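You operate a simulated robot arm through the tools that you are given. There is no shell and no other tool. Be economical: measure what you need, move in short steps, check, and stop when the job is done.

The job below is to be done with a simulated robot arm. You get a single attempt, and the scene is never put back.

Task
Fetch the yellow bead and set it on the gold brass tray.
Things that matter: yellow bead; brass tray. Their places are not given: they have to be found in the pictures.

Only the result counts: the job must be done as asked and must still hold three seconds after the hand-in. Knocking over, shifting, dropping, spilling or breaking anything else fails it.

Robot
A 7-joint arm with a two-finger parallel gripper, fixed in place. Base frame: the origin is at the foot of the arm, x ahead of it, y to its left, z up; the work surface is at about z = 0. Units: m, rad, N and s.
With the tool pointing down near the work surface it reaches from about 0.24 to 0.62 m from the base axis. Its first joint turns from -1.152 to 1.152 rad. Payload 2.6 kg.
The TCP is the grasp point between the finger pads, 0.03 m short of the fingertips. In the tool frame z runs along the fingers and y along their closing line. Largest opening 0.094 m; finger width 0.028, thickness 0.01; the body of the gripper, 0.05 by 0.096 m, starts 0.055 m behind the TCP.
Orientation is that of the tool frame in the base frame, as a unit quaternion [x, y, z, w]. With the fingers straight down and closing along the base's y, the tool's x points along the base's -x, its y along +y and its z along -z.

Tools
- The arm moves only by the tool arm_command. Its argument "plan" is a list of rows, each an object of numbers (a shift or turn left out is 0, a gripper value left out holds the last): "wx", "wy", "wz": the turn, a rotation vector about the base's x, y, z in units of 60 degrees (1.0 is 60 degrees); "dx", "dy", "dz": the shift along the base's x, y, z in units of 250 mm (1.0 is 250 mm); "fingers": the opening in per cent of the stroke, from 0 (shut) to 100 (fully open). In form: [{"wx": .., "wy": .., "wz": .., "dx": .., "dy": .., "dz": .., "fingers": ..}, ...]. A call has 1 to 10 rows; each row is the pose to reach, as a shift and turn from the pose commanded when the call began. A call with a number of a shift or a turn outside -1 to 1 is refused whole. A row lasts 0.2 s, in which the tool goes at most 0.05 m and 0.15 rad; a call with a longer step from one row to the next is refused whole, and so is a gripper value outside its range. A pose out of reach is approached as far as the arm can. The call stops where the force on the tool passes 40 N (or 10 N more than at its start, if that is more) or the arm is blocked; 0.2 s more then pass. Each finger travels about 0.072 m/s and halts on what it meets, pressing with about 39 N; the grip force reading is that of the motor and also rises with nothing between the fingers. The clock runs only during rows and for 0.2 s after the last one: add rows that repeat a pose to give the fingers time. The reply holds the time, the measured pose of the TCP, the force on the tool along the base axes, the opening and the grip force, in the units named above and with some noise.
- Cameras (640 x 400 px; columns grow to the right, rows downward): "scene" is fixed at [0.0128, 0.4271, 0.5444]; the picture's right is [-0.90, -0.43, 0.00], its down [-0.32, 0.66, -0.68] and it looks along [0.30, -0.61, -0.73] (base axes); focal length 272 px, centre (320, 200). "wrist" rides on the gripper at [-0.037, 0, -0.058] in the tool frame; the picture's right is [0.00, -1.00, 0.00], its down [0.97, 0.00, -0.24] and it looks along [0.24, 0.00, 0.97] (tool axes); focal length 218 px, centre (320, 200).
- snapshot(camera): a new picture of that camera. It takes no simulated time.
- probe_pixels(camera, pixels): for up to 12 pixels [column, row] of the newest picture of that camera ("zoom" is the newest enlarged one), the place [x, y, z] in the base frame of the surface seen there, good to about 0.002 m. It takes no simulated time.
- enlarge(camera, box): a new picture of the part [left, top, right, bottom] of that camera's present view, enlarged. It takes no simulated time.
- hand_in(): hands the job in; it is judged then, once.

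Keep the steps short. Do not move on a guess: measure, check each grasp and each placing, and mend mistakes. In all there are 60 turns and 20 pictures (those below and enlarged ones count). Leave the gripper open and the arm clear of the work at the hand-in unless told otherwise, and finish with a single line.

The tools are called after "Call:" as name(argument=value, ...) on one line, values as JSON. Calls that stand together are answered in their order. arm_command: Moves the arm, as the interface text tells. Its arguments: {"type":"object","properties":{"plan":{"type":"array","items":{"type":"object","properties":{"wx":{"type":"number"},"wy":{"type":"number"},"wz":{"type":"number"},"dx":{"type":"number"},"dy":{"type":"number"},"dz":{"type":"number"},"fingers":{"type":"number"}}}}},"required":["plan"]} The other tools are called the same way: snapshot (camera) takes a picture; probe_pixels (camera, pixels) gives the place of the surface under pixels of a picture; enlarge (camera, box) takes an enlarged picture of a part of a camera's view; hand_in () hands the job in.

At the start:

```text
time: 0.0
eef_pos: [0.3843, 0.1092, 0.2828]
orientation: [0.0, 1.0, 0.0, 0.0]
contact_force: [0.3, 0.1, -0.6]
finger_gap: 0.094
grip_force: 0.2
```

scene: 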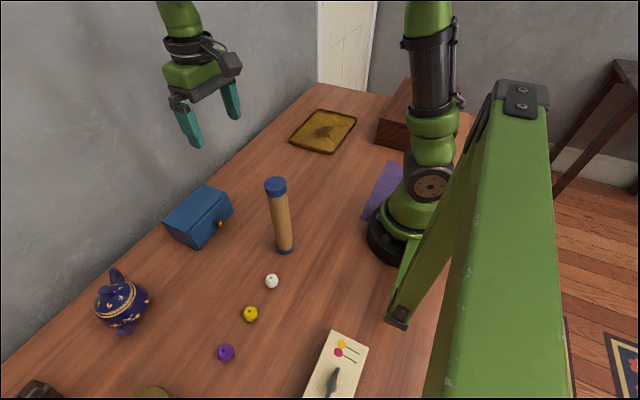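
wrist: 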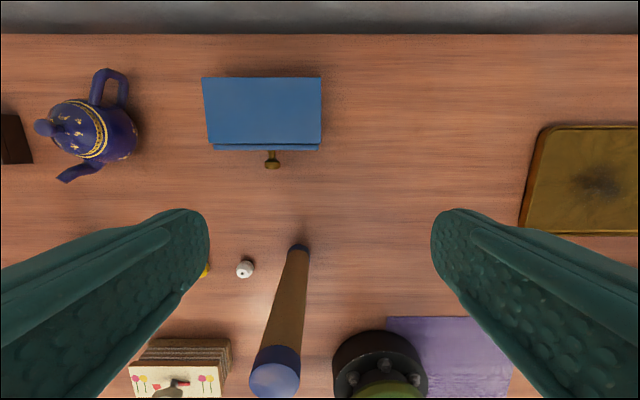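

I see the yellow bead near scene pixel (250,314), and the tray near (323,131). Next I'll enlarge the bead area and probe both objects.

Call:
enlarge(camera="scene", box=[200, 250, 312, 370])

Call:
probe_pixels(camera="scene", pixels=[[250, 312], [250, 308], [272, 280], [226, 351], [323, 131], [318, 111], [355, 119], [291, 141], [333, 152], [276, 183], [284, 250], [250, 330]])

```text
3.33 times, centred on (256, 310) of scene
```

zoom: 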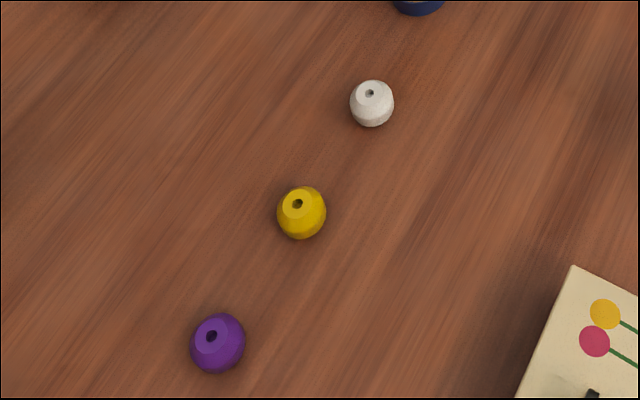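

```text
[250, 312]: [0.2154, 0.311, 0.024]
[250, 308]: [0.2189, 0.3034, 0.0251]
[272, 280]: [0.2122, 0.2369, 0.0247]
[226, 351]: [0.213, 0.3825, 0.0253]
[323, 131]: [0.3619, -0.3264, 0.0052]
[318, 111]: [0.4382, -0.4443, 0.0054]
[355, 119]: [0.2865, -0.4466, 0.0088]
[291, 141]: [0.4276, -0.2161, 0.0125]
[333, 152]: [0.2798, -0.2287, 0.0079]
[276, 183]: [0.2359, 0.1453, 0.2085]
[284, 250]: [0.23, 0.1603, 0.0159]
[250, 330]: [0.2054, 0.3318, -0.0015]
```

Now I'll probe the bead's outline closely in the zoom picture to get its centre.

Call:
probe_pixels(camera="zoom", pixels=[[284, 203], [311, 203], [297, 192], [297, 214], [280, 213], [323, 213], [302, 235], [290, 235], [315, 232], [300, 222]])

Call:
arm_command(plan=[{"dz": 0.16, "fingers": 55}, {"dz": 0.32, "fingers": 55}, {"dz": 0.32, "dy": 0.16, "fingers": 55}, {"dz": 0.32, "dy": 0.32, "fingers": 55}, {"dz": 0.32, "dy": 0.48, "fingers": 55}, {"dz": 0.32, "dy": 0.64, "fingers": 55}, {"dz": 0.32, "dy": 0.8, "fingers": 55}])

```text
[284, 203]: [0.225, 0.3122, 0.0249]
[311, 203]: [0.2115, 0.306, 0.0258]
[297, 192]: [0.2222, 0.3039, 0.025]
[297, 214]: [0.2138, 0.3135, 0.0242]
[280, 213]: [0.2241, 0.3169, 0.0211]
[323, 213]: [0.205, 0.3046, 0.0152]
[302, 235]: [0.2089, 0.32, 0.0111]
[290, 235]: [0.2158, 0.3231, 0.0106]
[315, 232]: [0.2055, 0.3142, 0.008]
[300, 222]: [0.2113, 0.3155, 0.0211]
```

```text
time: 1.6
eef_pos: [0.3847, 0.3082, 0.3634]
orientation: [0.0, 1.0, 0.001, 0.001]
contact_force: [-0.4, -0.8, 0.6]
finger_gap: 0.0517
grip_force: 0.0
```

The bead's top centre is at about (0.2175, 0.309), top z 0.025. I'll move in x over it and come down partway, then look with the wrist camera.

Call:
arm_command(plan=[{"dx": -0.167}, {"dx": -0.334}, {"dx": -0.501}, {"dx": -0.668}, {"dx": -0.668, "dz": -0.18}, {"dx": -0.668, "dz": -0.36}, {"dx": -0.668, "dz": -0.54}, {"dx": -0.668, "dz": -0.72}, {"dx": -0.668, "dz": -0.85}, {"dx": -0.668, "dz": -0.97}])

Call:
snapshot(camera="wrist")

Call:
snapshot(camera="scene")

```text
time: 3.8
eef_pos: [0.2198, 0.3068, 0.1226]
orientation: [0.0, 1.0, 0.001, 0.001]
contact_force: [0.6, 0.0, 0.1]
finger_gap: 0.0516
grip_force: 0.0
```

```text
16 pictures are left
```

wrist: 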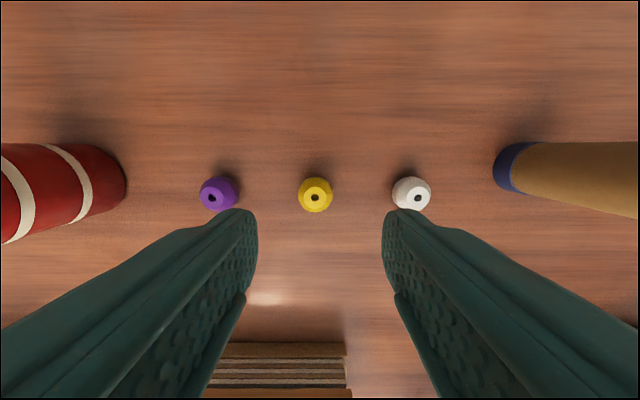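

```text
15 pictures are left
```

scene: 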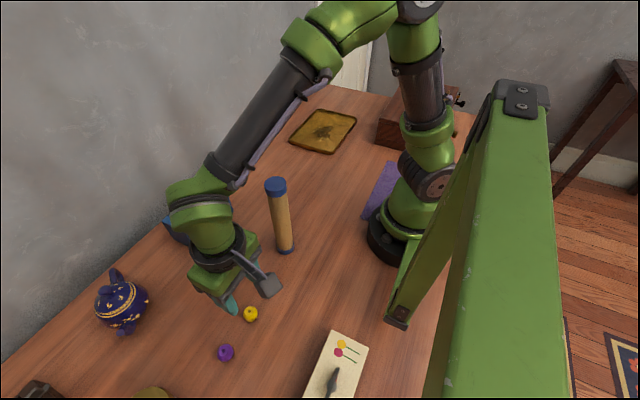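

The wrist view shows the yellow bead at (315,195) between the fingers and a book stack near (280,350). I'll probe these before going down.

Call:
probe_pixels(camera="wrist", pixels=[[308, 190], [322, 190], [315, 180], [315, 204], [300, 195], [331, 195], [236, 193], [395, 193], [280, 346], [280, 392], [120, 170], [500, 170]])

```text
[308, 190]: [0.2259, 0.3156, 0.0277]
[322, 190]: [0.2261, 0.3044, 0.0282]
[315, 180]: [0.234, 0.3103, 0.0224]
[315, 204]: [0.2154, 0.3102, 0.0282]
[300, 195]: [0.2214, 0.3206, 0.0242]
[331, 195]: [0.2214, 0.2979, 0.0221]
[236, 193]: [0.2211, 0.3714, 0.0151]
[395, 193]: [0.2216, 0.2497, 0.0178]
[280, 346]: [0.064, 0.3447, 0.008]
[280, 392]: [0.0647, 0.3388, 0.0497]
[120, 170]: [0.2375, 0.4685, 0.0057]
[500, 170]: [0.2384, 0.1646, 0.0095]
```

Bead centre is about (0.220, 0.3095) and the nearby objects are clear of the fingers. I'll descend to a TCP height of 0.036 (fingertips at about 0.006), still open.

Call:
arm_command(plan=[{"dx": 0.008, "dz": -0.1}, {"dx": 0.008, "dz": -0.2}, {"dx": 0.008, "dz": -0.28}, {"dx": 0.008, "dz": -0.337}, {"dx": 0.008, "dz": -0.337}])

Call:
snapshot(camera="wrist")

```text
time: 5.0
eef_pos: [0.2196, 0.3074, 0.0373]
orientation: [0.0, 1.0, -0.001, 0.0]
contact_force: [0.0, -0.1, -0.6]
finger_gap: 0.0518
grip_force: 0.1
```

```text
14 pictures are left
```

wrist: 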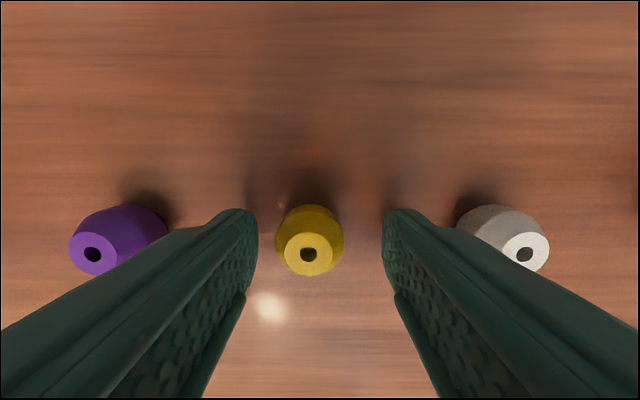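

The bead sits between the fingers, slightly left of centre (309 against 320). I'll shift 2 mm in +y and close.

Call:
arm_command(plan=[{"dy": 0.008}, {"dy": 0.008, "fingers": 30}, {"dy": 0.008, "fingers": 10}, {"dy": 0.008, "fingers": 10}, {"dy": 0.008, "fingers": 10}])

Call:
snapshot(camera="wrist")

```text
time: 6.2
eef_pos: [0.2194, 0.3089, 0.0383]
orientation: [0.0, 1.0, 0.0, 0.0]
contact_force: [0.5, 0.7, 1.3]
finger_gap: 0.0199
grip_force: 38.6
```

```text
13 pictures are left
```

wrist: 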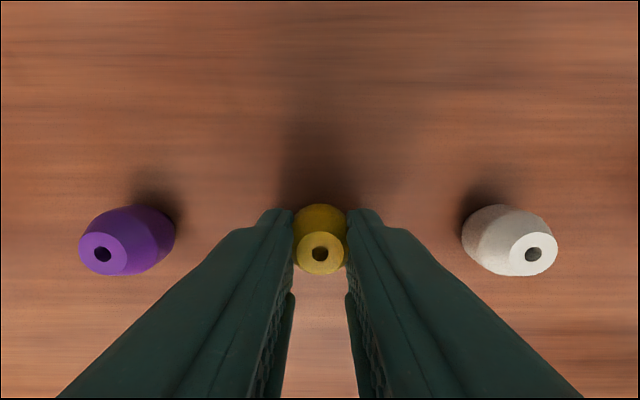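

The grip holds at a 0.020 gap and 38.6 N. Next I'll lift straight up about 0.24 m.

Call:
arm_command(plan=[{"dz": 0.06}, {"dz": 0.15}, {"dz": 0.3}, {"dz": 0.48}, {"dz": 0.66}, {"dz": 0.84}, {"dz": 0.98}, {"dz": 0.98}])

Call:
snapshot(camera="wrist")

```text
time: 8.0
eef_pos: [0.2202, 0.3105, 0.2829]
orientation: [-0.001, 1.0, 0.0, -0.001]
contact_force: [-0.2, -0.5, -0.2]
finger_gap: 0.0197
grip_force: 38.8
```

```text
12 pictures are left
```

wrist: 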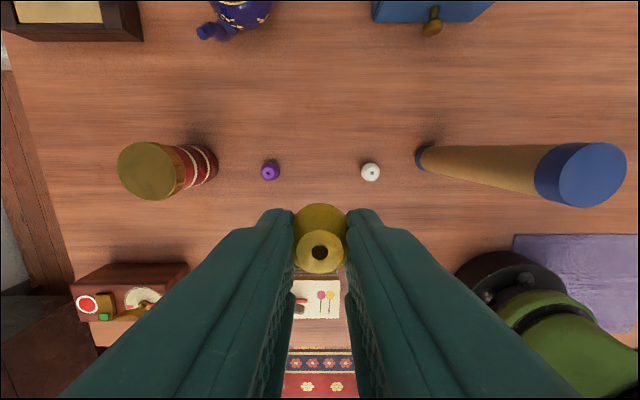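

The bead is held. I'll move outward in x (clear of the bottle), slightly up, then sweep in -y.

Call:
arm_command(plan=[{"dx": 0.18, "dz": 0.05}, {"dx": 0.36, "dz": 0.1}, {"dx": 0.54, "dz": 0.15}, {"dx": 0.66, "dz": 0.2}, {"dx": 0.66, "dz": 0.2, "dy": -0.16}, {"dx": 0.66, "dz": 0.2, "dy": -0.33}, {"dx": 0.66, "dz": 0.2, "dy": -0.5}, {"dx": 0.66, "dz": 0.2, "dy": -0.67}, {"dx": 0.66, "dz": 0.2, "dy": -0.84}, {"dx": 0.66, "dz": 0.2, "dy": -1.0}])

Call:
arm_command(plan=[{"dy": -0.16}, {"dy": -0.32}, {"dy": -0.48}, {"dy": -0.64}, {"dy": -0.8}, {"dy": -0.96}, {"dy": -1.0}])

Call:
arm_command(plan=[{"dy": -0.16}, {"dy": -0.32}, {"dy": -0.44}, {"dy": -0.52}, {"dy": -0.52}])

Call:
snapshot(camera="wrist")

```text
time: 10.2
eef_pos: [0.3847, 0.065, 0.3316]
orientation: [-0.001, 1.0, 0.0, 0.0]
contact_force: [-0.2, -0.2, 0.0]
finger_gap: 0.02
grip_force: 38.9
```

```text
time: 11.8
eef_pos: [0.3844, -0.187, 0.332]
orientation: [-0.001, 1.0, 0.0, 0.0]
contact_force: [0.0, -0.1, 0.8]
finger_gap: 0.0196
grip_force: 39.2
```

```text
time: 13.0
eef_pos: [0.384, -0.3167, 0.3313]
orientation: [0.0, 1.0, -0.001, 0.0]
contact_force: [0.1, 0.3, 0.3]
finger_gap: 0.0198
grip_force: 38.9
```

```text
11 pictures are left
```

wrist: 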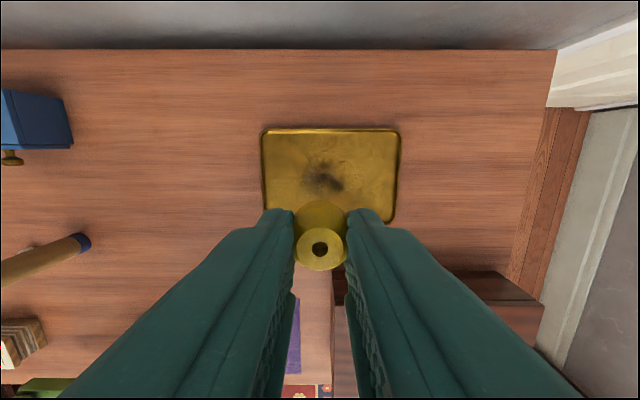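

The bead is still held above the tray's side of the table. I'll probe the tray corners, floor and the wooden box nearby.

Call:
probe_pixels(camera="wrist", pixels=[[266, 133], [397, 133], [269, 205], [390, 218], [325, 175], [325, 195], [290, 170], [365, 170], [280, 195], [440, 285], [480, 280], [345, 280]])

```text
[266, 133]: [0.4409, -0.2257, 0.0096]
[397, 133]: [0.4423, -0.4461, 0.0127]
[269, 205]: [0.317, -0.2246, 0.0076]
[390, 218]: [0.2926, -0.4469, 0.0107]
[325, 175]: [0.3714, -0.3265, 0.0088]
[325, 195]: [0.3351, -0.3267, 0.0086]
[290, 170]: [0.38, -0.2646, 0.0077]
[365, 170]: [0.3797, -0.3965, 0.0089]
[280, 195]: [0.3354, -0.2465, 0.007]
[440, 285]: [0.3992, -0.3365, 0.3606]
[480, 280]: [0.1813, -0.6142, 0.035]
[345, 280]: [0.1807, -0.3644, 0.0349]
```

The tray floor is at z ≈ 0.007 and spans x 0.29–0.44, y -0.22 to -0.445. I'll descend to about 0.08 at x ≈ 0.364.

Call:
arm_command(plan=[{"dx": -0.08, "dz": -0.16}, {"dx": -0.08, "dz": -0.34}, {"dx": -0.08, "dz": -0.52}, {"dx": -0.08, "dz": -0.7}, {"dx": -0.08, "dz": -0.86}, {"dx": -0.08, "dz": -0.96}, {"dx": -0.08, "dz": -1.0}, {"dx": -0.08, "dz": -1.0}])

Call:
snapshot(camera="scene")

```text
time: 14.8
eef_pos: [0.3645, -0.3199, 0.0825]
orientation: [0.0, 1.0, 0.0, 0.0]
contact_force: [0.4, 0.5, -0.6]
finger_gap: 0.0196
grip_force: 39.4
```

```text
10 pictures are left
```

scene: 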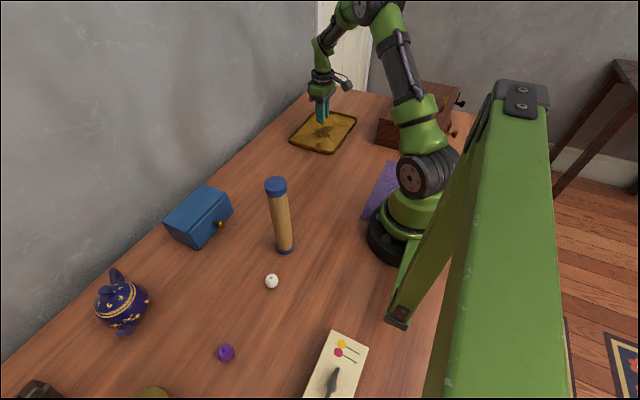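

The gripper is over the tray. I'll lower slowly toward z ≈ 0.044, watching the force.

Call:
arm_command(plan=[{"dz": -0.05}, {"dz": -0.09}, {"dz": -0.12}, {"dz": -0.135}, {"dz": -0.145}, {"dz": -0.145}])

Call:
snapshot(camera="wrist")

```text
time: 16.2
eef_pos: [0.3652, -0.319, 0.0449]
orientation: [0.0, 1.0, 0.001, 0.0]
contact_force: [-0.4, -0.1, 6.9]
finger_gap: 0.02
grip_force: 39.1
```

```text
9 pictures are left
```

wrist: 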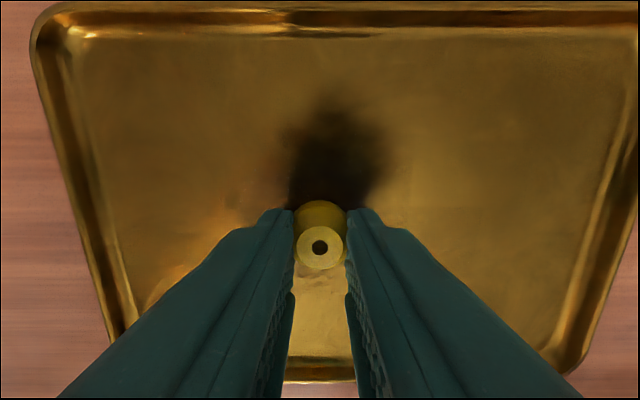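

A force of 6.9 N shows the bead is touching the tray floor. I'll open slowly and only partway.

Call:
arm_command(plan=[{"fingers": 22}, {"fingers": 26}, {"fingers": 32}, {"fingers": 42}, {"fingers": 52}, {"fingers": 60}, {"fingers": 60}])

Call:
snapshot(camera="wrist")

```text
time: 17.8
eef_pos: [0.3636, -0.3182, 0.0451]
orientation: [0.0, 1.0, -0.001, 0.0]
contact_force: [0.2, 0.2, -0.5]
finger_gap: 0.0563
grip_force: 0.1
```

```text
8 pictures are left
```

wrist: 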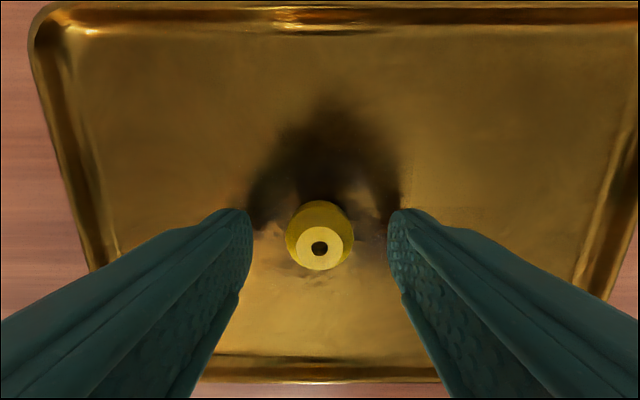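

The bead stands freely on the tray. I'll raise the arm straight up and open fully.

Call:
arm_command(plan=[{"dz": 0.06}, {"dz": 0.16}, {"dz": 0.32}, {"dz": 0.5}, {"dz": 0.68}, {"dz": 0.86, "fingers": 100}, {"dz": 0.9, "fingers": 100}, {"dz": 0.9, "fingers": 100}])

Call:
snapshot(camera="wrist")

Call:
snapshot(camera="scene")

```text
time: 19.6
eef_pos: [0.3659, -0.3212, 0.2676]
orientation: [0.0, 1.0, 0.0, 0.0]
contact_force: [0.1, -0.3, -0.6]
finger_gap: 0.0939
grip_force: 0.0
```

```text
7 pictures are left
```

wrist: 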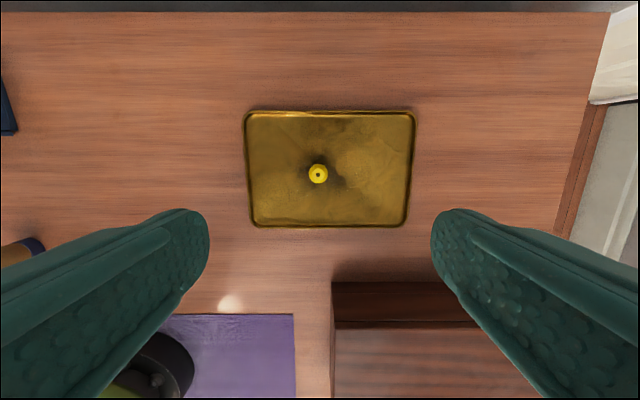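

```text
6 pictures are left
```

scene: 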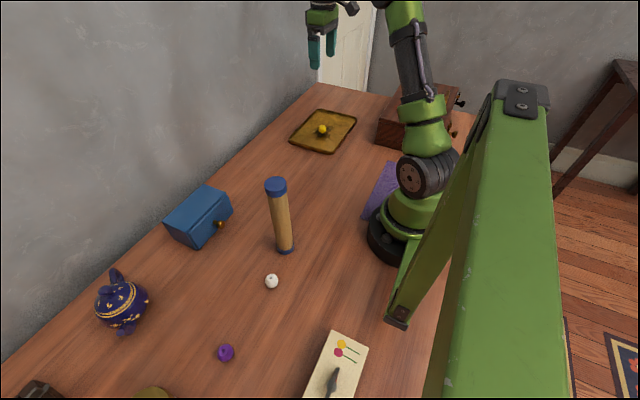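

The bead rests on the tray at scene (322,129), nothing else has moved, and the gripper is open and clear. I'm handing in.

Call:
hand_in()

```text
The job is handed in.
```

The yellow bead is on the brass tray, nothing else looks moved in the last pictures, and the gripper is open and clear; the job is handed in.
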